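You operate a simulated robot arm through the tools that you are given. There is no shell and no other tool.

The job below is to be done with a simulated robot arm. You get a single attempt, and the scene is never put back.

JOB
Rinse the suds off both boards with warm water.
Fine: Set the sink knob, turn the water on and use the wand; stand it back in its holder and turn the water off. Leave the boards in place and the drain lever closed.

The check looks at the end state, three seconds after you hand in, the way a careful person would. Anything else that was tipped, shoved, dropped, spilled or broken makes it a failure.

ROBOT AND FRAMES
A 7-joint arm with a two-finger parallel gripper, fixed in place. Base frame: the origin is at the foot of the arm, x ahead of it, y to its left, z up; the work surface is at about z = 86.2. Lengths are in cm, angles in degrees, forces in N, time in s.
Its first joint turns from -132.0 to 132.0 degrees. Payload 3.91 kg.
Tool frame: the origin (TCP) lies between the finger pads and is the grasp point; the fingertips stand 3 cm ahead of it; z points along the fingers, y is the line along which they close. The gripper opens to 11 cm. The fingers are 2 cm wide and 1 cm thick; the gripper's body (4.8 by 11.2 cm) begins 5.5 cm behind the TCP.
Orientation is that of the tool frame in the base frame, as a unit quaternion [w, x, y, z]. With the fingers straight down and closing along the base's y, the tool's x points along the base's -x, its y along +y and its z along -z.

CONTROLS
- The arm moves only by the tool send_rows. Its argument "plan" is a list of rows, each a list of 7 numbers: the shift along the base's x, y, z in units of 20 mm (1.0 is 20 mm), then the turn, a rotation vector about the base's x, y, z in units of 4 degrees (1.0 is 4 degrees), then the finger opening in m, from 0 to 0.11. In form: [[x, y, z, ax, ay, az, gripper], ...]. A call has 1 to 20 rows; each row shifts and turns the commanded pose from where the row before left it. A call with a number of a shift or a turn outside -1 to 1 is refused whole. Rows are played at 5 a second. More than 5 cm and 8.6 degrees between two rows, or a gripper value outside its range, and nothing of the call is played. Where a pose cannot be reached the arm comes as near as it can. A force on the tool above 40 N (or 10 N above the force at the start of the call, whichever is more), or a blocked arm, ends the call early, and 0.2 s more pass. The fingers move at their own pace (about 10.8 cm/s each) and stop on an object; they squeeze with about 21 N. The grip force told is the motor's: it shows also when the fingers shut on nothing. Time passes only in rows, and 0.2 s behind the last, so rows that do not move let the fingers close. The reply holds the time, the measured pose of the TCP, the force on the tool along the base axes, the opening and the grip force, in the units named above and with some noise, with the torque about the TCP (base axes, N m) and any sound that the robot's microphone picked up.
- Cameras (640 x 400 px; columns grow to the right, rows downward): "scene" is fixed at [39.65, -49.29, 175.07]; the picture's right is [1.00, -0.07, 0.00], its down [-0.05, -0.69, -0.72] and it looks along [0.05, 0.72, -0.70] (base axes); focal length 312 px, centre (320, 200). "wrist" rides on the gripper at [7.2, 1.7, -10.3] in the tool frame; the picture's right is [-0.23, 0.97, 0.00], its down [-0.76, -0.18, -0.62] and it looks along [-0.61, -0.14, 0.78] (tool axes); focal length 222 px, centre (320, 200). There is no depth. A picture from a camera that has moved, and an enlarged one, comes with that camera's place and axes in the base frame and with its lens. The place of the scene camera against the robot may be out by one fixed shift of up to 1.8 cm in any direction.
- get_image(camera): a new picture of that camera. No time passes.
- zoom(camera, box): a new picture of the part [left, top, right, bottom] of that camera's present view, enlarged. No time passes.
- hand_in(): hands the job in; it is judged then, once.

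Nothing tells you positions but the pictures and the camera data. Unless the task says otherwise, let go and move clear before handing in.

The tools are called after "Call:" by a JSON object that holds its "fn" and its "kwargs". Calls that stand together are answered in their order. send_rows: Moves the arm, as the interface text tells. Its arguments: {"type":"object","properties":{"plan":{"type":"array","items":{"type":"array","items":{"type":"number"}}}},"required":["plan"]} The other tools are called the same way: get_image (camera) takes a picture; zoom (camera, box) takes an enlarged picture of a part of a camera's view; hand_in () hands the job in.

At the start:

```text
t: 0.0
eef_pos: [29.88, 44.52, 132.21]
orientation: [0.0, 0.0, 1.0, -0.001]
force: [0.0, -0.1, 0.1]
moment: [0.04, -0.01, 0.0]
width: 11.0
grasp_force: 0.0
```

scene: 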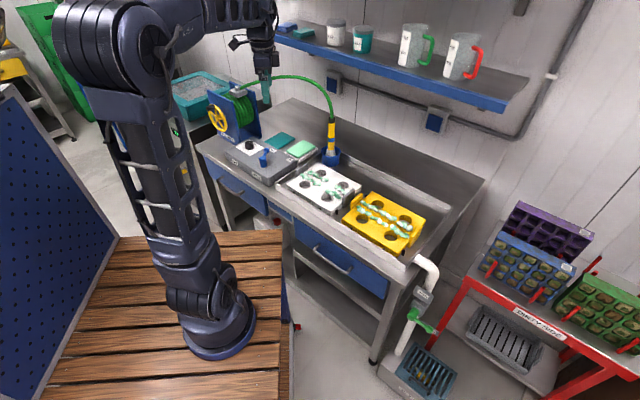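
wrist: 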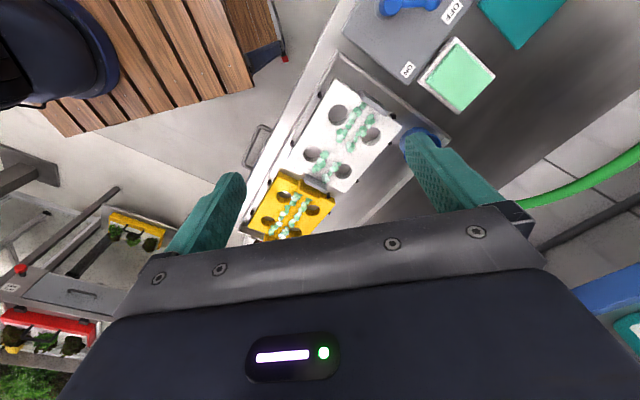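

I see a bench with a white and a yellow board with suds, a control panel with a knob, a lever/switch, and a wand in a blue holder. I'll take closer views before moving.

Call:
{"fn": "zoom", "kwargs": {"camera": "scene", "box": [190, 70, 350, 200]}}

Call:
{"fn": "zoom", "kwargs": {"camera": "scene", "box": [280, 110, 500, 270]}}

Call:
{"fn": "zoom", "kwargs": {"camera": "scene", "box": [370, 240, 480, 400]}}

Call:
{"fn": "zoom", "kwargs": {"camera": "wrist", "box": [240, 0, 540, 250]}}

```text
3.08 times, centred on (270, 135) of scene
camera zoom: at [39.65, -49.29, 175.07], right [1.0, -0.07, 0.0], down [-0.05, -0.69, -0.72], along [0.05, 0.72, -0.7], focal length 959 px, centre (474, 400)
```

zoom: 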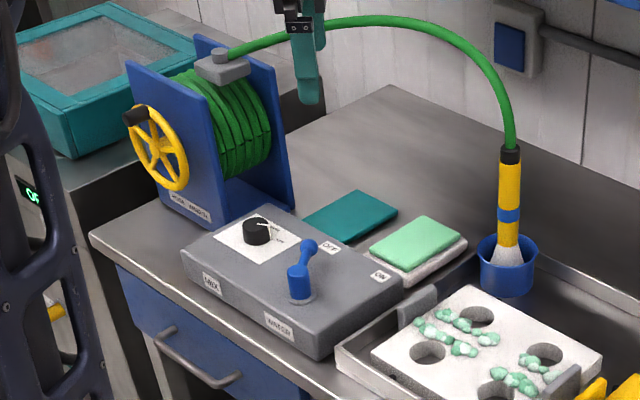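

```text
2.50 times, centred on (390, 190) of scene
camera zoom: at [39.65, -49.29, 175.07], right [1.0, -0.07, 0.0], down [-0.05, -0.69, -0.72], along [0.05, 0.72, -0.7], focal length 779 px, centre (145, 225)
```

zoom: 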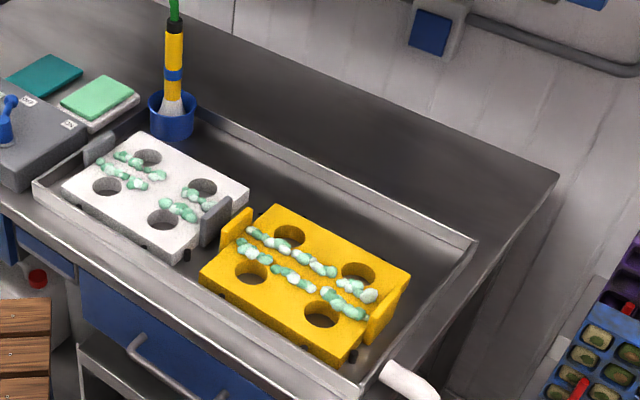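

```text
2.50 times, centred on (425, 320) of scene
camera zoom: at [39.65, -49.29, 175.07], right [1.0, -0.07, 0.0], down [-0.05, -0.69, -0.72], along [0.05, 0.72, -0.7], focal length 779 px, centre (58, -100)
```

zoom: 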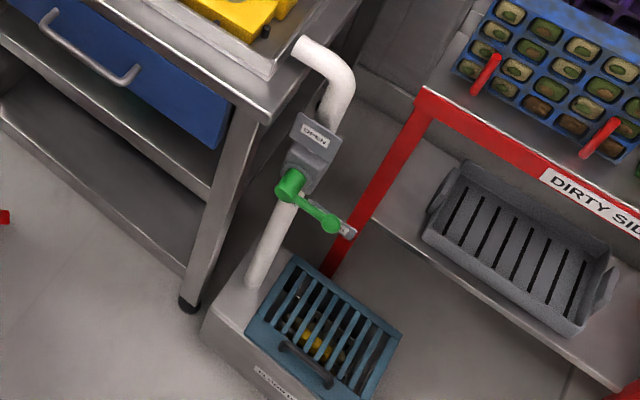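

```text
1.60 times, centred on (390, 125) of wrist
camera zoom: at [22.75, 46.48, 142.73], right [0.23, 0.97, 0.0], down [0.76, -0.18, 0.62], along [0.61, -0.14, -0.78], focal length 355 px, centre (208, 320)
```

zoom: 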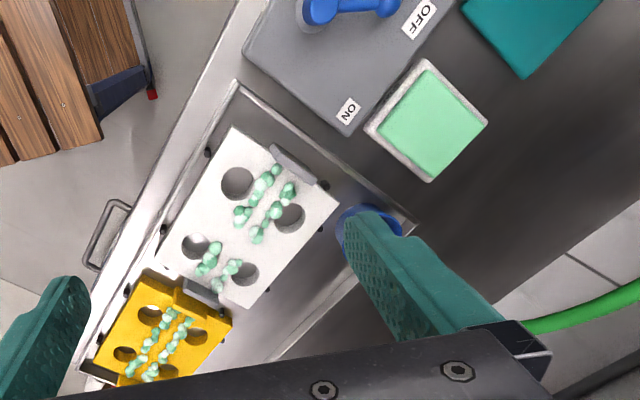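

The panel has a knob, a blue OFF/ON lever, and labels that I need to read. I'll zoom further before planning.

Call:
{"fn": "zoom", "kwargs": {"camera": "scene", "box": [232, 130, 302, 174]}}

Call:
{"fn": "zoom", "kwargs": {"camera": "scene", "box": [240, 130, 275, 152]}}

Call:
{"fn": "zoom", "kwargs": {"camera": "scene", "box": [310, 95, 350, 170]}}

Call:
{"fn": "zoom", "kwargs": {"camera": "scene", "box": [200, 80, 270, 145]}}

Call:
{"fn": "zoom", "kwargs": {"camera": "scene", "box": [285, 160, 430, 260]}}

Call:
{"fn": "zoom", "kwargs": {"camera": "wrist", "box": [340, 0, 500, 100]}}

```text
9.09 times, centred on (267, 152) of scene
camera zoom: at [39.65, -49.29, 175.07], right [1.0, -0.07, 0.0], down [-0.05, -0.69, -0.72], along [0.05, 0.72, -0.7], focal length 2834 px, centre (802, 636)
```

zoom: 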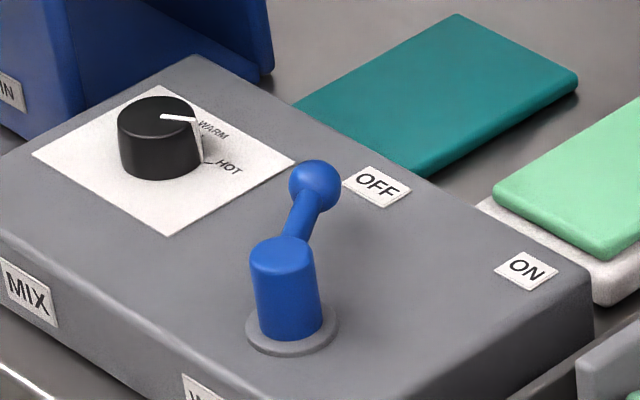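

```text
16.00 times, centred on (258, 141) of scene
camera zoom: at [39.65, -49.29, 175.07], right [1.0, -0.07, 0.0], down [-0.05, -0.69, -0.72], along [0.05, 0.72, -0.7], focal length 4988 px, centre (1320, 1144)
```

zoom: 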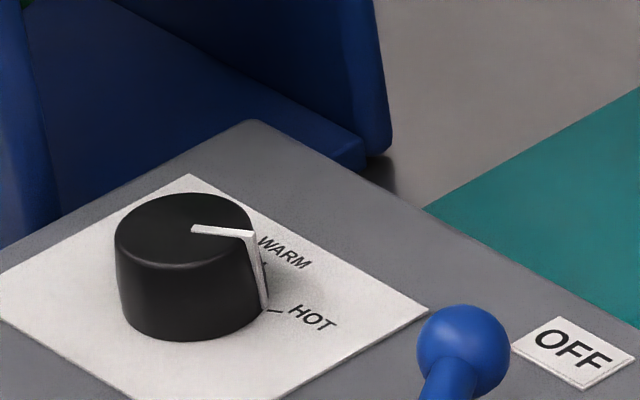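

```text
5.33 times, centred on (330, 132) of scene
camera zoom: at [39.65, -49.29, 175.07], right [1.0, -0.07, 0.0], down [-0.05, -0.69, -0.72], along [0.05, 0.72, -0.7], focal length 1663 px, centre (267, 560)
```

zoom: 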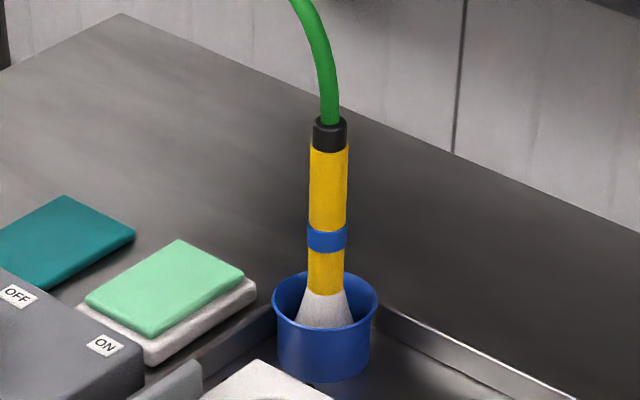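

```text
6.15 times, centred on (235, 112) of scene
camera zoom: at [39.65, -49.29, 175.07], right [1.0, -0.07, 0.0], down [-0.05, -0.69, -0.72], along [0.05, 0.72, -0.7], focal length 1918 px, centre (843, 738)
```

zoom: 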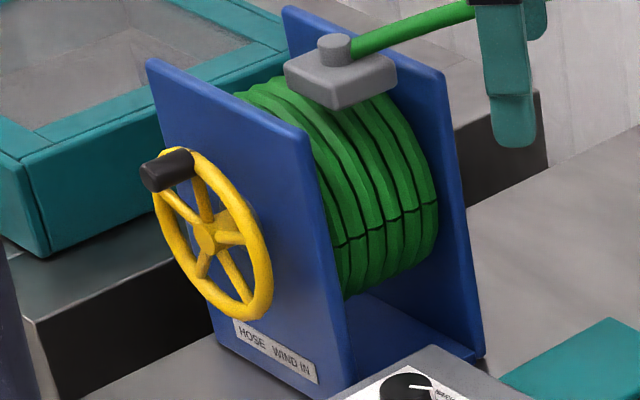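

```text
4.00 times, centred on (358, 210) of scene
camera zoom: at [39.65, -49.29, 175.07], right [1.0, -0.07, 0.0], down [-0.05, -0.69, -0.72], along [0.05, 0.72, -0.7], focal length 1247 px, centre (170, 160)
```

zoom: 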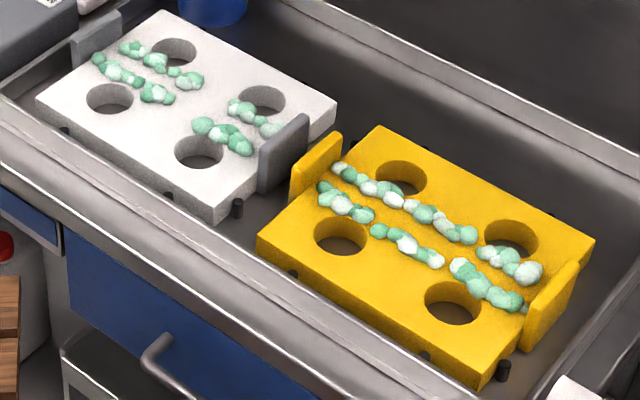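

```text
4.00 times, centred on (420, 50) of wrist
camera zoom: at [22.75, 46.48, 142.73], right [0.23, 0.97, 0.0], down [0.76, -0.18, 0.62], along [0.61, -0.14, -0.78], focal length 888 px, centre (-80, 800)
```

zoom: 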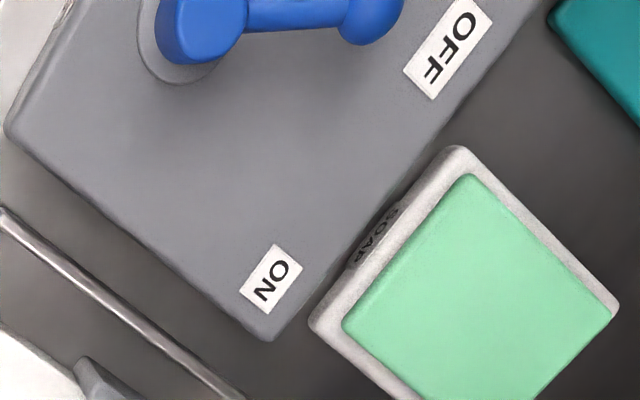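

The knob's pointer looks like it sits on HOT, so it needs to go to WARM, and the lever sits at OFF. I estimate the knob near (16, 71), the lever near (23, 58) and the wand near (53, 71). I'll move over the panel for a closer wrist view.

Call:
{"fn": "send_rows", "kwargs": {"plan": [[-0.7, 0.9, -0.6, 0, 0, 0, 0.11], [-0.7, 0.9, -0.6, 0, 0, 0, 0.11], [-0.7, 0.9, -0.6, 0, 0, 0, 0.11], [-0.7, 0.9, -0.6, 0, 0, 0, 0.11], [-0.7, 0.9, -0.6, 0, 0, 0, 0.11], [-0.7, 0.9, -0.6, 0, 0, 0, 0.11], [-0.7, 0.9, -0.6, 0, 0, 0, 0.11], [-0.7, 0.9, -0.6, 0, 0, 0, 0.11], [-0.7, 0.9, -0.6, 0, 0, 0, 0.11], [-0.7, 0.9, -0.6, 0, 0, 0, 0.11]]}}

Call:
{"fn": "get_image", "kwargs": {"camera": "wrist"}}

Call:
{"fn": "get_image", "kwargs": {"camera": "scene"}}

```text
t: 2.2
eef_pos: [15.86, 62.75, 120.44]
orientation: [0.0, 0.0, 1.0, 0.0]
force: [0.8, 0.3, 1.2]
moment: [0.02, 0.01, -0.01]
width: 11.02
grasp_force: 0.0
```

```text
taken
camera wrist: at [8.72, 64.53, 130.8], right [0.23, 0.97, 0.0], down [0.76, -0.18, 0.62], along [0.61, -0.14, -0.78], focal length 222 px, centre (320, 200)
```

wrist: 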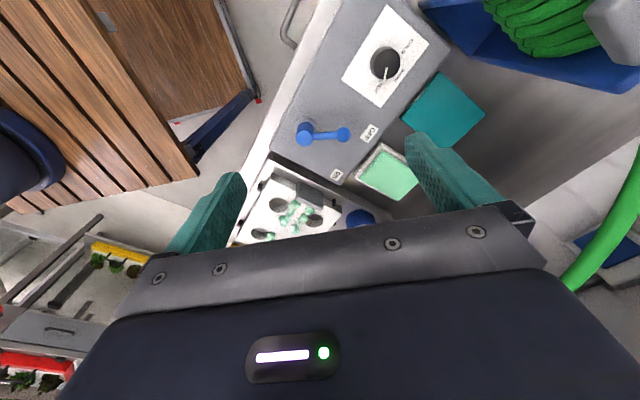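

```text
taken
```

scene: 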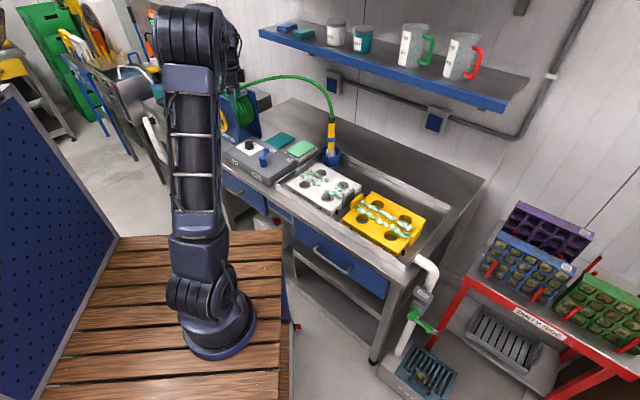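

Call:
{"fn": "zoom", "kwargs": {"camera": "wrist", "box": [330, 0, 450, 110]}}

Call:
{"fn": "zoom", "kwargs": {"camera": "wrist", "box": [230, 80, 430, 240]}}

```text
3.64 times, centred on (390, 55) of wrist
camera zoom: at [8.72, 64.53, 130.8], right [0.23, 0.97, 0.0], down [0.76, -0.18, 0.62], along [0.61, -0.14, -0.78], focal length 808 px, centre (66, 727)
```

zoom: 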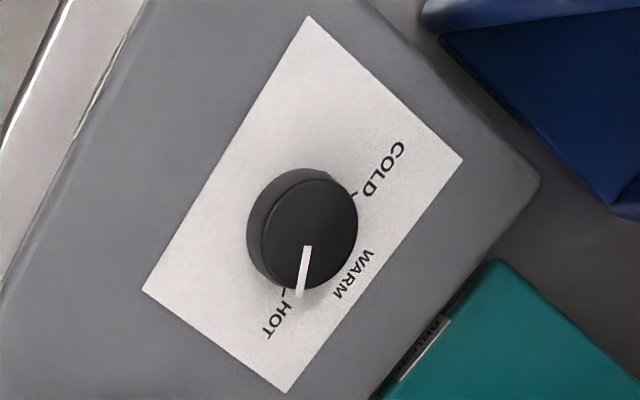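

```text
2.50 times, centred on (330, 160) of wrist
camera zoom: at [8.72, 64.53, 130.8], right [0.23, 0.97, 0.0], down [0.76, -0.18, 0.62], along [0.61, -0.14, -0.78], focal length 555 px, centre (295, 300)
```

zoom: 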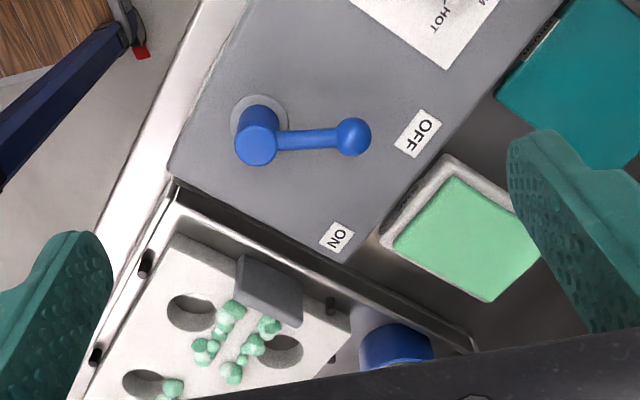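

The knob pointer is on HOT at about −13° in the base frame, with COLD near 102° and WARM between them near 45°. I'll lower the open gripper over the knob for a closer check.

Call:
{"fn": "send_rows", "kwargs": {"plan": [[-0.02, 0.62, -0.8, 0, 0, 0, 0.075], [-0.02, 0.62, -0.8, 0, 0, 0, 0.075], [-0.02, 0.62, -0.8, 0, 0, 0, 0.075], [-0.02, 0.62, -0.8, 0, 0, 0, 0.075], [-0.02, 0.62, -0.8, 0, 0, 0, 0.075], [-0.02, 0.62, -0.8, 0, 0, 0, 0.075], [-0.02, 0.62, -0.8, 0, 0, 0, 0.075], [-0.02, 0.62, -0.8, 0, 0, 0, 0.075], [0, 0, 0, 0, 0, 0, 0.075]]}}

Call:
{"fn": "get_image", "kwargs": {"camera": "wrist"}}

Call:
{"fn": "zoom", "kwargs": {"camera": "wrist", "box": [250, 100, 410, 200]}}

Call:
{"fn": "zoom", "kwargs": {"camera": "scene", "box": [190, 70, 350, 200]}}

```text
t: 4.2
eef_pos: [15.57, 72.61, 107.56]
orientation: [-0.001, 0.0, 1.0, -0.001]
force: [-0.1, 0.0, 0.5]
moment: [0.01, -0.01, 0.0]
width: 7.51
grasp_force: 0.1
```

```text
taken
camera wrist: at [8.42, 74.44, 117.96], right [0.23, 0.97, 0.0], down [0.76, -0.18, 0.62], along [0.61, -0.14, -0.78], focal length 222 px, centre (320, 200)
```

wrist: 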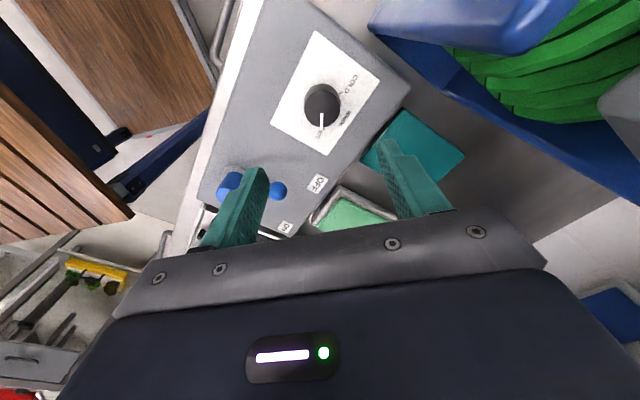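

```text
4.00 times, centred on (330, 150) of wrist
camera zoom: at [8.42, 74.44, 117.96], right [0.23, 0.97, 0.0], down [0.76, -0.18, 0.62], along [0.61, -0.14, -0.78], focal length 888 px, centre (280, 400)
```

zoom: 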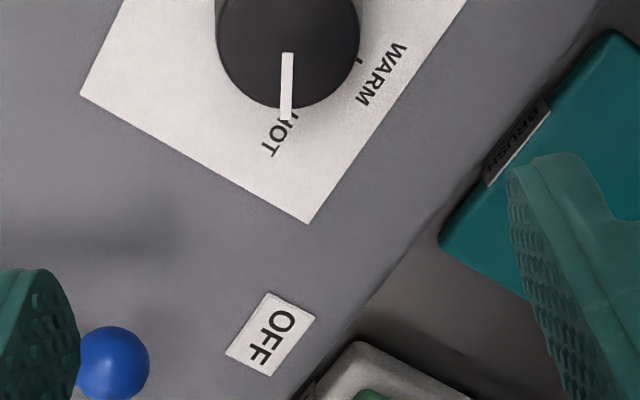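

```text
3.08 times, centred on (270, 135) of scene
camera zoom: at [39.65, -49.29, 175.07], right [1.0, -0.07, 0.0], down [-0.05, -0.69, -0.72], along [0.05, 0.72, -0.7], focal length 959 px, centre (474, 400)
```

zoom: 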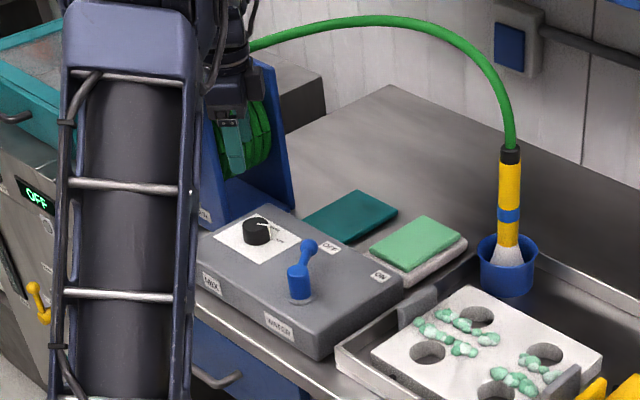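

I'll zoom in on the knob to work out its exact centre and height.

Call:
{"fn": "zoom", "kwargs": {"camera": "wrist", "box": [260, 60, 380, 135]}}

```text
5.33 times, centred on (320, 98) of wrist
camera zoom: at [8.42, 74.44, 117.96], right [0.23, 0.97, 0.0], down [0.76, -0.18, 0.62], along [0.61, -0.14, -0.78], focal length 1185 px, centre (320, 747)
```

zoom: 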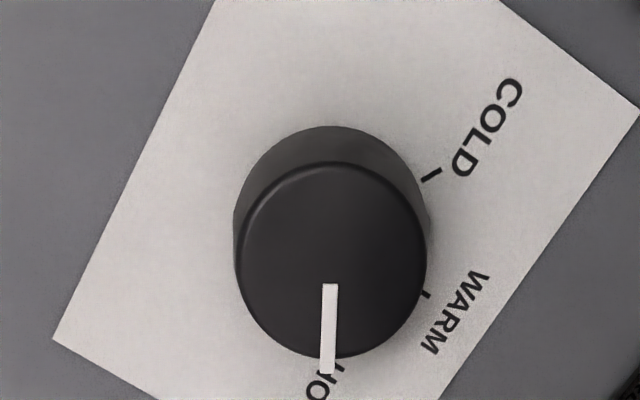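

The knob's top centre is about (15.75, 73.1, 92.8), it is about 3.8 cm across, and the panel top is near z = 90. The WARM mark sits about 60° counter-clockwise from the pointer. I'll lower the fingers around the knob.

Call:
{"fn": "send_rows", "kwargs": {"plan": [[0.013, 0.036, -0.98, 0, 0, 0, 0.075], [0.013, 0.036, -0.98, 0, 0, 0, 0.075], [0.013, 0.036, -0.98, 0, 0, 0, 0.075], [0.013, 0.036, -0.98, 0, 0, 0, 0.075], [0.013, 0.036, -0.98, 0, 0, 0, 0.075], [0.013, 0.036, -0.9, 0, 0, 0, 0.075], [0.013, 0.036, -0.5, 0, 0, 0, 0.075], [0, 0, -0.5, 0, 0, 0, 0.075], [0, 0, 0, 0, 0, 0, 0.075]]}}

Call:
{"fn": "get_image", "kwargs": {"camera": "wrist"}}

Call:
{"fn": "zoom", "kwargs": {"camera": "scene", "box": [200, 90, 300, 180]}}

```text
t: 6.2
eef_pos: [15.74, 73.06, 94.0]
orientation: [0.0, 0.0, 1.0, 0.001]
force: [0.1, -0.2, 0.7]
moment: [-0.03, 0.0, 0.01]
width: 7.51
grasp_force: 0.0
```

```text
taken
camera wrist: at [8.63, 74.88, 104.32], right [0.23, 0.97, 0.0], down [0.76, -0.18, 0.62], along [0.61, -0.14, -0.78], focal length 222 px, centre (320, 200)
```

wrist: 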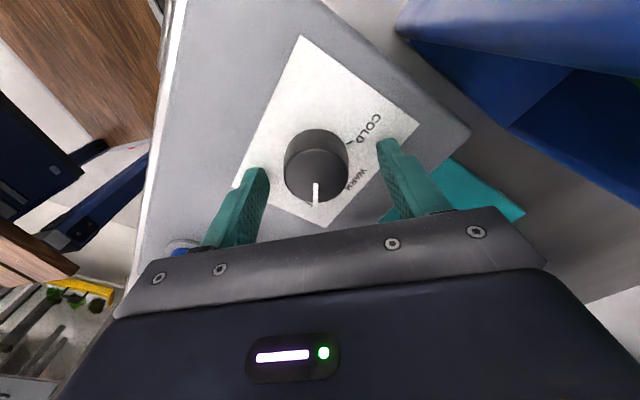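

```text
4.44 times, centred on (250, 135) of scene
camera zoom: at [39.65, -49.29, 175.07], right [1.0, -0.07, 0.0], down [-0.05, -0.69, -0.72], along [0.05, 0.72, -0.7], focal length 1386 px, centre (631, 489)
```

zoom: 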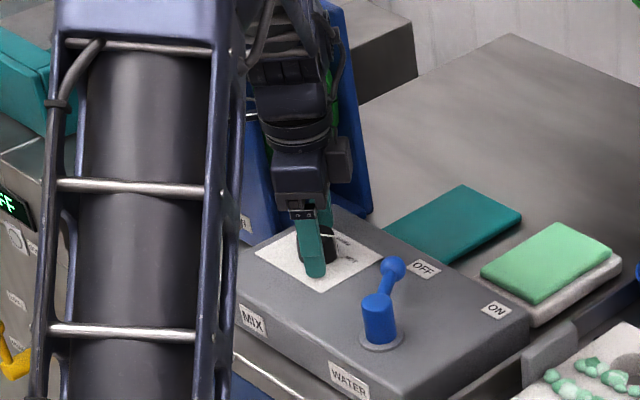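

The fingers straddle the knob. Next I'll close on it.

Call:
{"fn": "send_rows", "kwargs": {"plan": [[0, 0, 0, 0, 0, 0, 0.02], [0, 0, 0, 0, 0, 0, 0.02], [0, 0, 0, 0, 0, 0, 0.02]]}}

Call:
{"fn": "get_image", "kwargs": {"camera": "wrist"}}

```text
t: 7.0
eef_pos: [15.77, 72.88, 93.96]
orientation: [0.0, 0.0, 1.0, -0.001]
force: [1.4, -34.4, 5.8]
moment: [-1.48, 0.02, 0.21]
width: 4.12
grasp_force: 45.6
```

```text
taken
camera wrist: at [8.62, 74.73, 104.31], right [0.23, 0.97, 0.0], down [0.76, -0.18, 0.62], along [0.61, -0.14, -0.78], focal length 222 px, centre (320, 200)
```

wrist: 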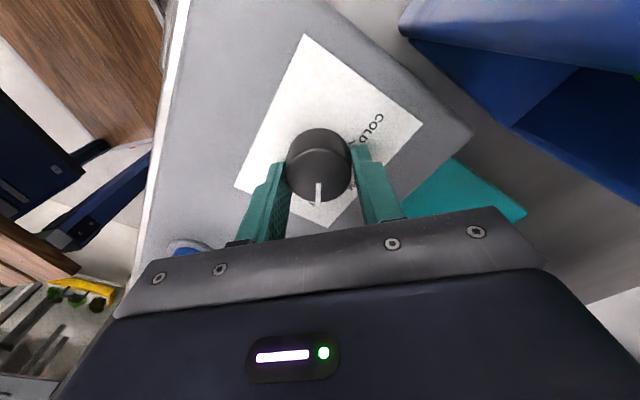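

The gripper is sitting about 2 mm off-centre in y, which explains the side force. I'll shift to relieve it before turning.

Call:
{"fn": "send_rows", "kwargs": {"plan": [[0, -0.05, 0, 0, 0, 0, 0.02], [0, -0.05, 0, 0, 0, 0, 0.02], [0, 0, 0, 0, 0, 0, 0.02]]}}

```text
t: 7.8
eef_pos: [15.69, 72.85, 93.86]
orientation: [-0.001, 0.0, 1.0, 0.0]
force: [-1.3, -14.4, -6.2]
moment: [-0.12, 0.17, 0.2]
width: 4.1
grasp_force: 45.0
```

The side force has dropped. One more small shift, then I'll start turning counter-clockwise.

Call:
{"fn": "send_rows", "kwargs": {"plan": [[0, -0.06, 0.02, 0, 0, 0, 0.02], [0, 0, 0, 0, 0, 0, 0.02], [0, 0, 0, 0, 0, 0.5, 0.02], [0, 0, 0, 0, 0, 0.5, 0.02], [0, 0, 0, 0, 0, 0.5, 0.02], [0, 0, 0, 0, 0, 0.5, 0.02]]}}

Call:
{"fn": "get_image", "kwargs": {"camera": "wrist"}}

```text
t: 9.2
eef_pos: [15.81, 72.79, 93.89]
orientation: [0.0, -0.069, 0.998, 0.0]
force: [-4.1, 32.4, -21.6]
moment: [0.79, 0.3, -0.08]
width: 4.1
grasp_force: 45.3
```

```text
taken
camera wrist: at [8.46, 73.69, 104.33], right [0.09, 1.0, 0.0], down [0.78, -0.07, 0.62], along [0.62, -0.05, -0.78], focal length 222 px, centre (320, 200)
```

wrist: 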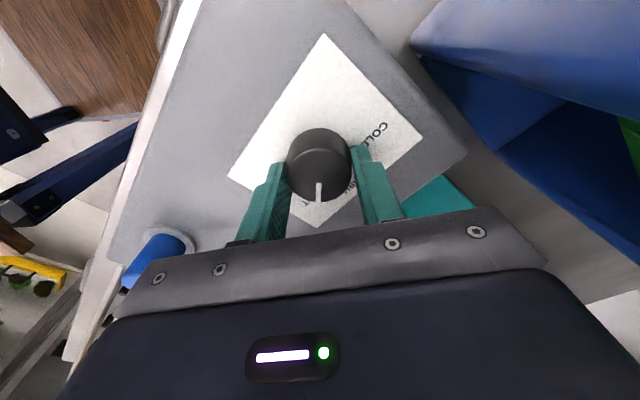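

The knob is turning with the gripper. I'll trim the small offset and continue the turn in chunks.

Call:
{"fn": "send_rows", "kwargs": {"plan": [[0, 0.04, -0.02, 0, 0, 0, 0.02], [0, 0, 0, 0, 0, 0.7, 0.02], [0, 0, 0, 0, 0, 0.7, 0.02], [0, 0, 0, 0, 0, 0.7, 0.02], [0, 0, 0, 0, 0, 0.7, 0.02], [0, 0, 0, 0, 0, 0.7, 0.02]]}}

```text
t: 10.6
eef_pos: [15.87, 72.89, 93.86]
orientation: [0.0, -0.191, 0.982, 0.001]
force: [-7.3, 27.2, -5.0]
moment: [0.92, 0.09, -0.08]
width: 4.07
grasp_force: 44.8
```

About 22° turned so far. I'll trim again and continue.

Call:
{"fn": "send_rows", "kwargs": {"plan": [[-0.015, 0.04, 0, 0, 0, 0, 0.02], [0, 0, 0, 0, 0, 0.7, 0.02], [0, 0, 0, 0, 0, 0.7, 0.02], [0, 0, 0, 0, 0, 0.7, 0.02], [0, 0, 0, 0, 0, 0.7, 0.02], [0, 0, 0, 0, 0, 0.7, 0.02]]}}

Call:
{"fn": "get_image", "kwargs": {"camera": "wrist"}}

```text
t: 12.0
eef_pos: [15.8, 73.02, 93.91]
orientation: [0.0, -0.31, 0.951, 0.0]
force: [-3.1, 30.1, -1.3]
moment: [1.45, -0.21, -0.06]
width: 4.08
grasp_force: 44.9
```

```text
taken
camera wrist: at [8.97, 70.24, 104.33], right [-0.39, 0.92, 0.0], down [0.72, 0.3, 0.62], along [0.57, 0.24, -0.78], focal length 222 px, centre (320, 200)
```

wrist: 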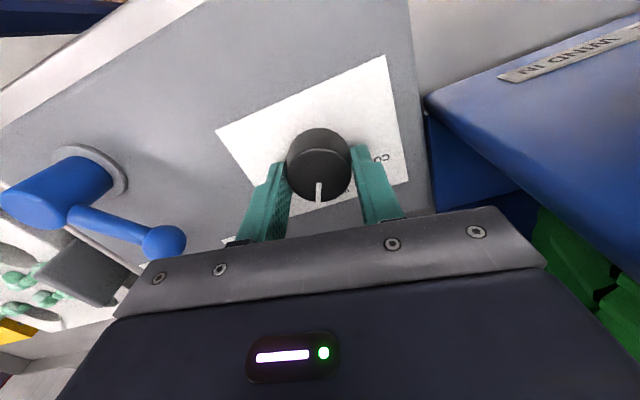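

About 36° turned. I'll trim and finish the remaining 24°.

Call:
{"fn": "send_rows", "kwargs": {"plan": [[-0.03, 0.06, 0, 0, 0, 0, 0.02], [0, 0, 0, 0, 0, 0.75, 0.02], [0, 0, 0, 0, 0, 0.75, 0.02], [0, 0, 0, 0, 0, 0.75, 0.02], [0, 0, 0, 0, 0, 0.75, 0.02], [-0.01, 0.02, 0, 0, 0, 0.75, 0.02], [0, 0, 0, 0, 0, 0.75, 0.02], [0, 0, 0, 0, 0, 0.75, 0.02], [0, 0, 0, 0, 0, 0.75, 0.02]]}}

Call:
{"fn": "get_image", "kwargs": {"camera": "wrist"}}

Call:
{"fn": "zoom", "kwargs": {"camera": "wrist", "box": [260, 100, 420, 220]}}

```text
t: 14.0
eef_pos: [15.57, 73.11, 93.94]
orientation: [-0.001, -0.5, 0.866, 0.001]
force: [-0.6, 10.8, 9.2]
moment: [-0.18, 0.39, 0.01]
width: 4.09
grasp_force: 44.7
```

```text
taken
camera wrist: at [10.66, 67.78, 104.34], right [-0.73, 0.68, 0.0], down [0.53, 0.57, 0.62], along [0.43, 0.46, -0.78], focal length 222 px, centre (320, 200)
```

wrist: 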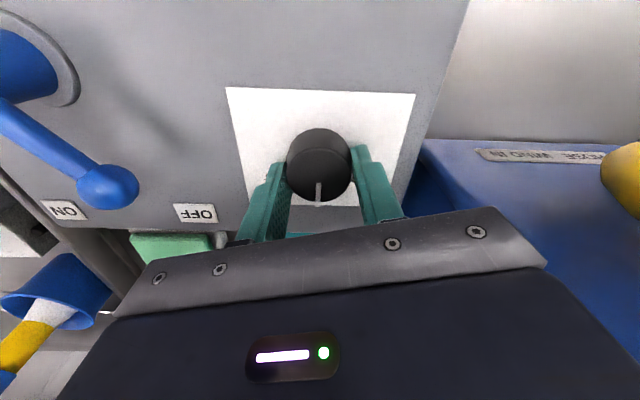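

```text
3.33 times, centred on (340, 160) of wrist
camera zoom: at [10.66, 67.78, 104.34], right [-0.73, 0.68, 0.0], down [0.53, 0.57, 0.62], along [0.43, 0.46, -0.78], focal length 740 px, centre (253, 333)
```

zoom: 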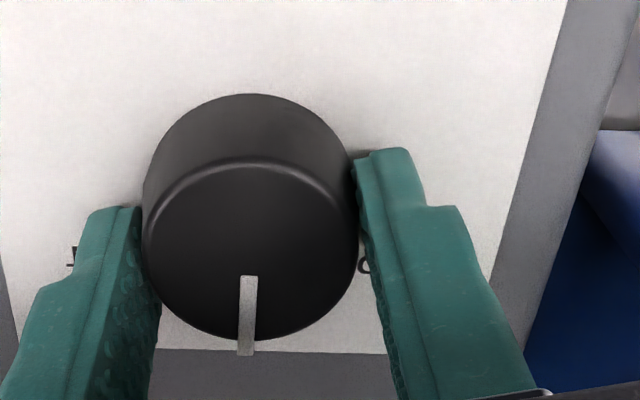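

The knob has turned 60° in total. Next I'll open, lift straight up, and verify the pointer from above.

Call:
{"fn": "send_rows", "kwargs": {"plan": [[0, 0, 0, 0, 0, 0, 0.068], [0, 0, 0, 0, 0, 0, 0.068], [0, 0, 0.6, 0, 0, 0, 0.068], [0, 0, 0.9, 0, 0, 0, 0.068], [0, 0, 0.9, 0, 0, 0, 0.068], [0, 0, 0.9, 0, 0, 0, 0.068], [0, 0, 0.9, 0, 0, 0, 0.068], [0, 0, 0.9, 0, 0, 0, 0.068]]}}

Call:
{"fn": "get_image", "kwargs": {"camera": "wrist"}}

Call:
{"fn": "zoom", "kwargs": {"camera": "wrist", "box": [260, 40, 400, 160]}}

```text
t: 15.8
eef_pos: [15.72, 73.03, 104.2]
orientation: [-0.001, -0.5, 0.866, 0.0]
force: [0.5, -0.3, -0.5]
moment: [-0.03, -0.02, 0.01]
width: 6.78
grasp_force: 0.0
```

```text
taken
camera wrist: at [10.66, 67.75, 114.53], right [-0.73, 0.68, 0.0], down [0.53, 0.57, 0.62], along [0.43, 0.45, -0.78], focal length 222 px, centre (320, 200)
```

wrist: 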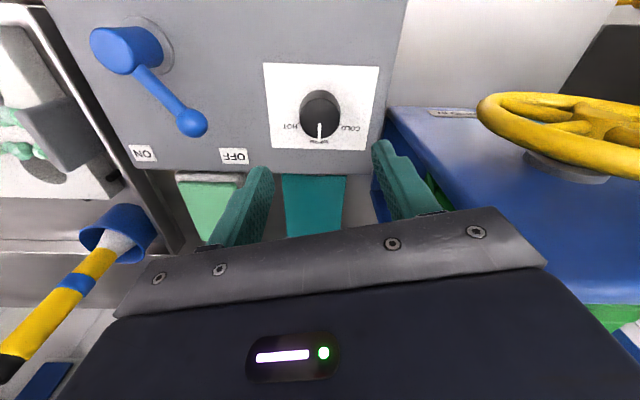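

```text
3.33 times, centred on (330, 100) of wrist
camera zoom: at [10.66, 67.75, 114.53], right [-0.73, 0.68, 0.0], down [0.53, 0.57, 0.62], along [0.43, 0.45, -0.78], focal length 740 px, centre (287, 533)
```

zoom: 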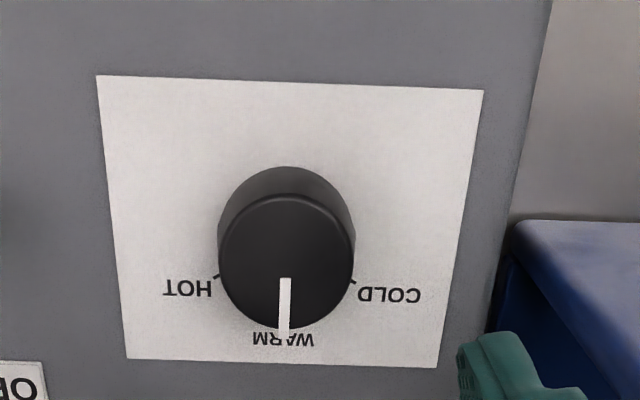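

The pointer now sits on WARM. The lever's post is near (23.1, 58.7) and its ball is near (24.4, 64.9, 93.9), pointing at about 78° toward OFF, with ON at about 15°. I'll move above the ball with the fingers closing along the lever's swing.

Call:
{"fn": "send_rows", "kwargs": {"plan": [[0.87, -0.81, 0, 0, 0, 0.9, 0.055], [0.87, -0.81, 0, 0, 0, 0.9, 0.055], [0.87, -0.81, 0, 0, 0, 0.9, 0.055], [0.87, -0.81, 0, 0, 0, 0.9, 0.055], [0.87, -0.81, 0, 0, 0, 0.9, 0.055], [0, 0, -0.8, 0, 0, 0, 0.055], [0, 0, -0.8, 0, 0, 0, 0.055], [0, 0, 0, 0, 0, 0, 0.055]]}}

Call:
{"fn": "get_image", "kwargs": {"camera": "wrist"}}

Call:
{"fn": "zoom", "kwargs": {"camera": "scene", "box": [220, 100, 320, 180]}}

```text
t: 17.6
eef_pos: [24.62, 64.92, 101.01]
orientation: [0.0, -0.629, 0.778, 0.0]
force: [0.1, -0.3, 0.3]
moment: [0.01, 0.01, 0.0]
width: 5.5
grasp_force: 0.0
```

```text
taken
camera wrist: at [21.37, 58.32, 111.33], right [-0.91, 0.42, 0.0], down [0.33, 0.71, 0.62], along [0.26, 0.56, -0.78], focal length 222 px, centre (320, 200)
```

wrist: 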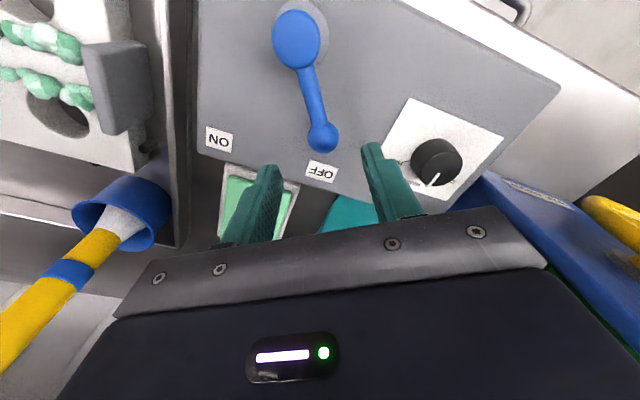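

```text
5.00 times, centred on (270, 140) of scene
camera zoom: at [39.65, -49.29, 175.07], right [1.0, -0.07, 0.0], down [-0.05, -0.69, -0.72], along [0.05, 0.72, -0.7], focal length 1559 px, centre (570, 500)
```

zoom: 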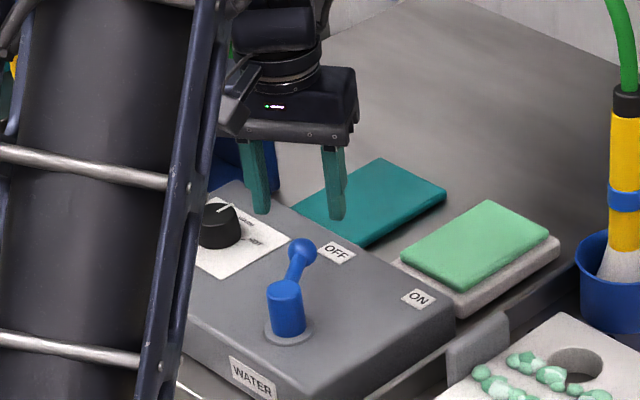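

The ball's position checks out at about (24.2, 65.0). I'll descend around it and close the fingers to a loose straddle.

Call:
{"fn": "send_rows", "kwargs": {"plan": [[-0.2, 0, -0.4, 0, 0, 0, 0.055], [0, 0, -0.8, 0, 0, 0, 0.055], [0, 0, -0.8, 0, 0, 0, 0.055], [0, 0, -0.8, 0, 0, 0, 0.055], [0, 0, -0.5, 0, 0, 0, 0.055], [0, 0, 0, 0, 0, 0, 0.03], [0, 0, 0, 0, 0, 0, 0.03]]}}

Call:
{"fn": "get_image", "kwargs": {"camera": "wrist"}}

Call:
{"fn": "zoom", "kwargs": {"camera": "scene", "box": [220, 100, 320, 180]}}

```text
t: 19.2
eef_pos: [23.95, 64.85, 94.29]
orientation: [0.0, -0.63, 0.777, 0.0]
force: [-0.2, -0.2, 0.8]
moment: [0.03, -0.01, 0.05]
width: 2.99
grasp_force: 0.1
```

```text
taken
camera wrist: at [20.91, 58.36, 104.76], right [-0.91, 0.42, 0.0], down [0.33, 0.71, 0.62], along [0.26, 0.56, -0.78], focal length 222 px, centre (320, 200)
```

wrist: 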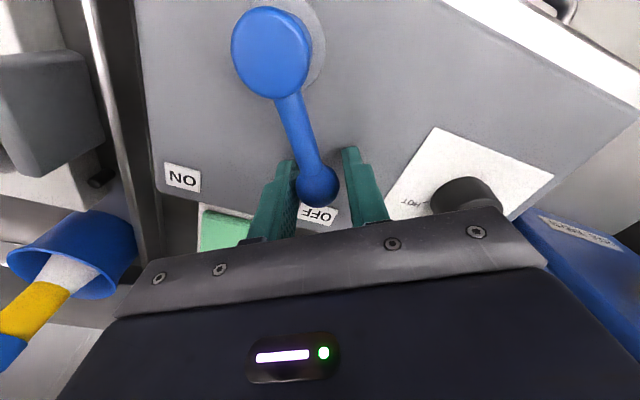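

```text
5.00 times, centred on (270, 140) of scene
camera zoom: at [39.65, -49.29, 175.07], right [1.0, -0.07, 0.0], down [-0.05, -0.69, -0.72], along [0.05, 0.72, -0.7], focal length 1559 px, centre (570, 500)
```

zoom: 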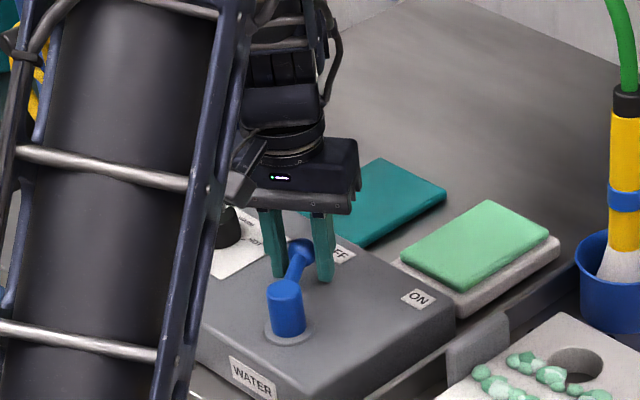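

The straddle is good, but before opening the water I want exact wand and board geometry so the water runs only briefly. I'll lift off and look at the wand and boards from above.

Call:
{"fn": "send_rows", "kwargs": {"plan": [[0, 0, 0, 0, 0, 0, 0.055], [0, 0, 0.9, 0, 0, 0, 0.055], [0, 0, 0.9, 0, 0, 0, 0.055], [0, 0, 0.9, 0, 0, 0, 0.055], [0.2, -0.3, 0.4, 0, 0, -1, 0.11], [0.2, -0.3, 0.4, 0, 0, -1, 0.11], [0.2, -0.3, 0.4, 0, 0, -1, 0.11], [0.2, -0.3, 0.4, 0, 0, -1, 0.11], [0.2, -0.3, 0.4, 0, 0, -1, 0.11], [0.2, -0.3, 0.4, 0, 0, -1, 0.11], [0.2, -0.3, 0.4, 0, 0, -1, 0.11], [0.2, -0.3, 0.4, 0, 0, -1, 0.11], [0.2, -0.3, 0.4, 0, 0, -1, 0.11], [0.2, -0.3, 0.4, 0, 0, -1, 0.11], [0.2, -0.3, 0.4, 0, 0, -1, 0.11], [0.2, -0.3, 0.4, 0, 0, -1, 0.11], [0.2, -0.3, 0.4, 0, 0, -1, 0.11], [0.2, -0.3, 0.4, 0, 0, -1, 0.11], [0.2, -0.3, 0.4, 0, 0, -1, 0.11], [0, 0, 0, 0, 0, -1, 0.11]]}}

Call:
{"fn": "get_image", "kwargs": {"camera": "wrist"}}

Call:
{"fn": "get_image", "kwargs": {"camera": "scene"}}

```text
t: 23.4
eef_pos: [30.06, 55.95, 111.7]
orientation: [0.0, -0.122, 0.993, 0.0]
force: [0.4, -0.3, -0.3]
moment: [-0.01, -0.04, 0.01]
width: 10.97
grasp_force: 0.1
```

```text
taken
camera wrist: at [22.67, 55.99, 122.16], right [-0.01, 1.0, 0.0], down [0.78, 0.01, 0.62], along [0.62, 0.01, -0.78], focal length 222 px, centre (320, 200)
```

wrist: 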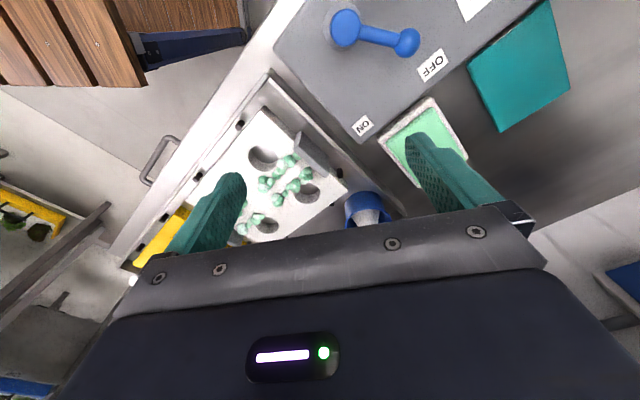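

```text
taken
```

scene: 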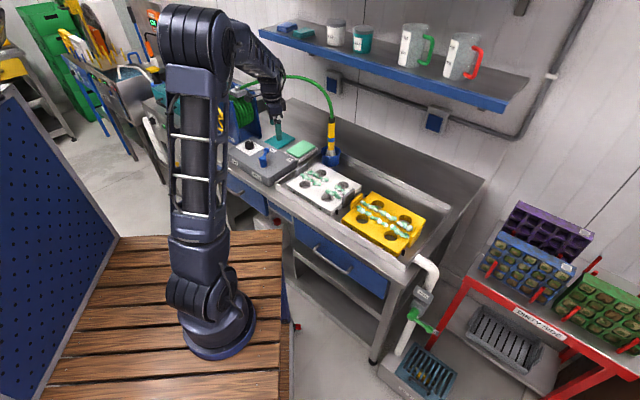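

The gripper body hides the lower view in this pose. I'll turn toward the wand (heading about 52°) and pitch the tool outward 45°, which is the pose I plan to grip the wand in and also lets the camera see it.

Call:
{"fn": "send_rows", "kwargs": {"plan": [[0.25, -0.11, -0.1, 0, 0, 0.95, 0.08], [0.25, -0.11, -0.1, 0, 0, 0.95, 0.08], [0.25, -0.11, -0.1, 0, 0, 0.95, 0.08], [0.25, -0.11, -0.1, 0, 0, 0.95, 0.08], [0.25, -0.11, -0.1, 0, 0, 0.95, 0.08], [0.25, -0.11, -0.1, 0, 0, 0.95, 0.08], [0.25, -0.11, -0.1, 0, 0, 0.95, 0.08], [0.25, -0.11, -0.1, 0, 0, 0.95, 0.08], [0.25, -0.11, -0.1, 0, 0, 0.95, 0.08], [0.25, -0.11, -0.1, 0, 0, 0.95, 0.08], [0.25, -0.11, -0.2, 0.788, -0.616, 0, 0.08], [0.25, -0.11, -0.2, 0.788, -0.616, 0, 0.08], [0.25, -0.11, -0.2, 0.788, -0.616, 0, 0.08], [0.25, -0.11, -0.2, 0.788, -0.616, 0, 0.08], [0.25, -0.11, -0.2, 0.788, -0.616, 0, 0.08], [0.25, -0.11, -0.2, 0.788, -0.616, 0, 0.08], [0.25, -0.11, -0.2, 0.788, -0.616, 0, 0.08], [0.25, -0.11, -0.2, 0.788, -0.616, 0, 0.08], [0.25, -0.11, -0.2, 0.788, -0.616, 0, 0.08], [0.25, -0.11, -0.2, 0.788, -0.616, 0, 0.08]]}}

Call:
{"fn": "get_image", "kwargs": {"camera": "wrist"}}

Call:
{"fn": "get_image", "kwargs": {"camera": "scene"}}

```text
t: 27.6
eef_pos: [39.89, 51.75, 105.86]
orientation: [0.299, -0.413, 0.848, 0.145]
force: [-0.7, -0.1, 0.8]
moment: [-0.03, 0.02, 0.02]
width: 8.01
grasp_force: 0.2
```

```text
taken
camera wrist: at [31.19, 43.34, 109.41], right [-0.66, 0.74, 0.14], down [0.26, 0.05, 0.96], along [0.71, 0.67, -0.23], focal length 222 px, centre (320, 200)
```

wrist: 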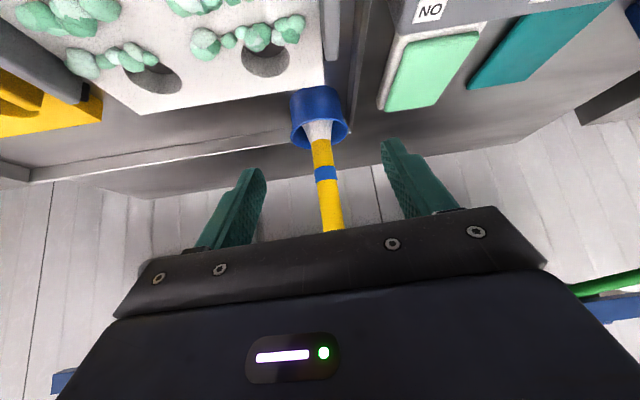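

```text
taken
```

scene: 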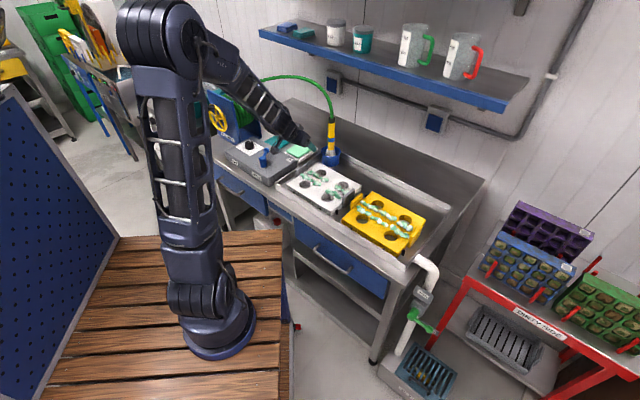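

I can see the wand standing in its holder near (52, 65), with the blue ring at about z = 98.6. I'll zoom for exact geometry of the wand and suds.

Call:
{"fn": "zoom", "kwargs": {"camera": "wrist", "box": [250, 70, 410, 240]}}

Call:
{"fn": "zoom", "kwargs": {"camera": "wrist", "box": [0, 0, 340, 200]}}

```text
2.35 times, centred on (330, 155) of wrist
camera zoom: at [31.19, 43.34, 109.41], right [-0.66, 0.74, 0.14], down [0.26, 0.05, 0.96], along [0.71, 0.67, -0.23], focal length 523 px, centre (296, 306)
```

zoom: 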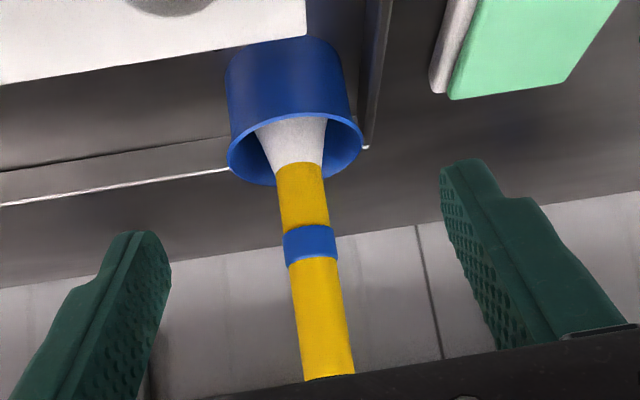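

```text
1.88 times, centred on (170, 100) of wrist
camera zoom: at [31.19, 43.34, 109.41], right [-0.66, 0.74, 0.14], down [0.26, 0.05, 0.96], along [0.71, 0.67, -0.23], focal length 418 px, centre (602, 388)
```

zoom: 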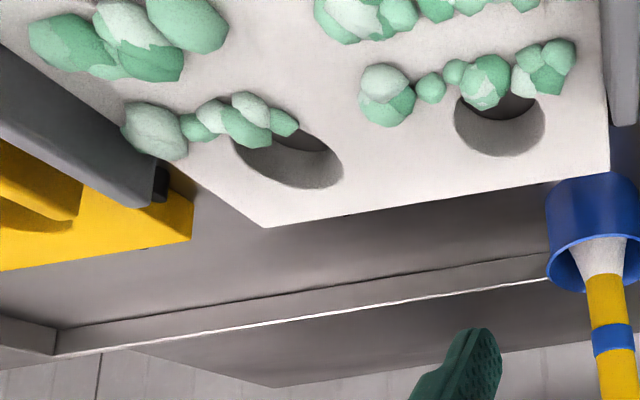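

The wand is about 3 cm thick, on a line from the camera that puts it near (51.5, 64.3). I'll approach to 8 cm away, aligned sideways and pitched a little more horizontal, and recheck.

Call:
{"fn": "send_rows", "kwargs": {"plan": [[0.55, 0.51, -0.24, 0.788, -0.616, 0, 0.08], [0.55, 0.51, -0.24, 0.788, -0.616, 0, 0.08], [0.55, 0.51, -0.24, 0.788, -0.616, 0, 0.08], [0.55, 0.51, -0.24, 0, 0, 0, 0.08], [0.55, 0.51, -0.24, 0, 0, 0, 0.08], [0.55, 0.51, -0.24, 0, 0, 0, 0.08], [0, 0, 0, 0, 0, 0, 0.08]]}}

Call:
{"fn": "get_image", "kwargs": {"camera": "wrist"}}

Call:
{"fn": "zoom", "kwargs": {"camera": "scene", "box": [250, 80, 390, 190]}}

```text
t: 29.2
eef_pos: [46.31, 57.33, 103.23]
orientation: [0.394, -0.394, 0.807, 0.193]
force: [-0.7, -0.1, -0.9]
moment: [-0.04, -0.02, 0.01]
width: 8.0
grasp_force: 0.1
out of reach, approached as far as the arm can: row 1
```

```text
taken
camera wrist: at [37.26, 48.55, 103.85], right [-0.68, 0.71, 0.18], down [0.13, -0.13, 0.98], along [0.72, 0.69, 0.0], focal length 222 px, centre (320, 200)
```

wrist: 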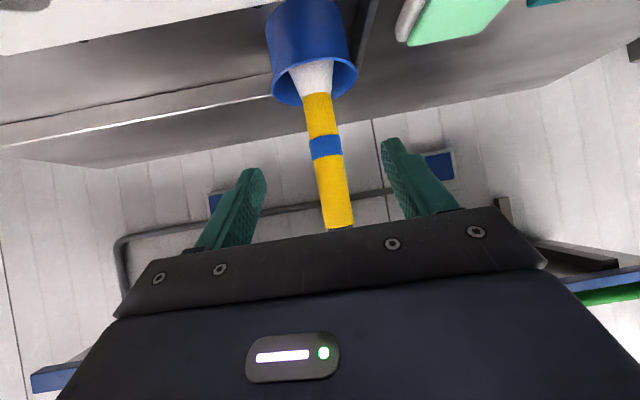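

```text
3.64 times, centred on (320, 135) of scene
camera zoom: at [39.65, -49.29, 175.07], right [1.0, -0.07, 0.0], down [-0.05, -0.69, -0.72], along [0.05, 0.72, -0.7], focal length 1134 px, centre (320, 436)
```

zoom: 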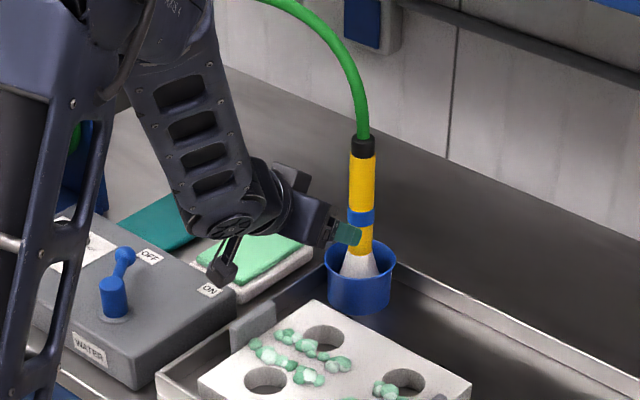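

The wand stands at about (52, 64.7), with yellow grip from z ≈ 94 to 107, so a grip at z ≈ 103 is good. Now I'll return to the lever to turn the water on.

Call:
{"fn": "send_rows", "kwargs": {"plan": [[-0.85, 0.29, 0.08, -0.788, 0.616, 0, 0.055], [-0.85, 0.29, 0.08, -0.788, 0.616, 0, 0.055], [-0.85, 0.29, 0.08, -0.788, 0.616, 0, 0.055], [-0.85, 0.29, 0.08, -0.788, 0.616, 0, 0.055], [-0.85, 0.29, 0.08, -0.788, 0.616, 0, 0.055], [-0.85, 0.29, 0.08, -0.788, 0.616, 0, 0.055], [-0.85, 0.29, 0.08, -0.788, 0.616, 0, 0.055], [-0.85, 0.29, 0.08, -0.788, 0.616, 0, 0.055], [-0.85, 0.29, 0.08, -0.788, 0.616, 0, 0.055], [-0.85, 0.29, 0.08, -0.788, 0.616, 0, 0.055], [-0.85, 0.29, 0.08, -0.788, 0.616, 0, 0.055], [-0.85, 0.29, 0.08, -0.788, 0.616, 0, 0.055], [-0.85, 0.29, 0.08, -0.788, 0.616, 0, 0.055], [0, 0, 0, 0, 0, 0.93, 0.055], [0, 0, 0, 0, 0, 0.93, 0.055], [0, 0, 0, 0, 0, 0.93, 0.055], [0, 0, 0, 0, 0, 0.93, 0.055], [0, 0, 0, 0, 0, 0.93, 0.055], [0, 0, 0, 0, 0, 0.93, 0.055], [0, 0, 0, 0, 0, 0.93, 0.055]]}}

Call:
{"fn": "get_image", "kwargs": {"camera": "wrist"}}

```text
t: 33.4
eef_pos: [24.15, 64.76, 105.25]
orientation: [0.0, -0.63, 0.776, 0.0]
force: [0.1, -0.3, -0.3]
moment: [0.01, 0.02, 0.0]
width: 5.49
grasp_force: 0.0
```

```text
taken
camera wrist: at [21.09, 58.19, 115.58], right [-0.91, 0.42, 0.0], down [0.33, 0.71, 0.62], along [0.26, 0.56, -0.78], focal length 222 px, centre (320, 200)
```

wrist: 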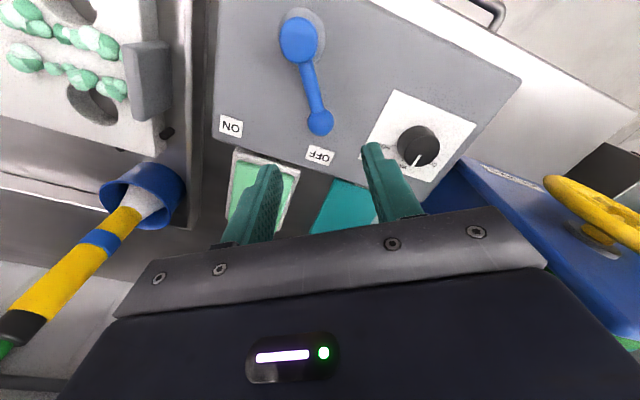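

I'm aligned over the lever ball again. I'll descend and straddle it as before.

Call:
{"fn": "send_rows", "kwargs": {"plan": [[-0.01, 0.01, -0.91, 0, 0, 0, 0.055], [-0.01, 0.01, -0.91, 0, 0, 0, 0.055], [-0.01, 0.01, -0.91, 0, 0, 0, 0.055], [-0.01, 0.01, -0.91, 0, 0, 0, 0.055], [-0.01, 0.01, -0.91, 0, 0, 0, 0.055], [-0.01, 0.01, -0.91, 0, 0, 0, 0.055], [0, 0, 0, 0, 0, 0, 0.03], [0, 0, 0, 0, 0, 0, 0.03]]}}

Call:
{"fn": "get_image", "kwargs": {"camera": "wrist"}}

```text
t: 35.2
eef_pos: [24.01, 64.92, 94.36]
orientation: [0.0, -0.63, 0.777, 0.0]
force: [0.1, -0.2, -0.7]
moment: [0.01, 0.01, -0.01]
width: 3.0
grasp_force: 0.0
```

```text
taken
camera wrist: at [21.03, 58.36, 104.65], right [-0.91, 0.42, 0.0], down [0.33, 0.71, 0.62], along [0.26, 0.56, -0.78], focal length 222 px, centre (320, 200)
```

wrist: 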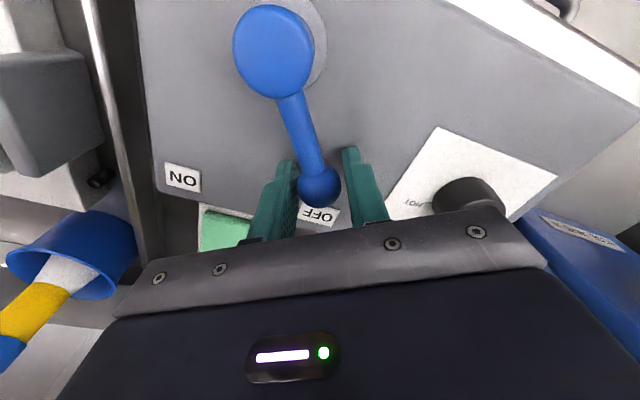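

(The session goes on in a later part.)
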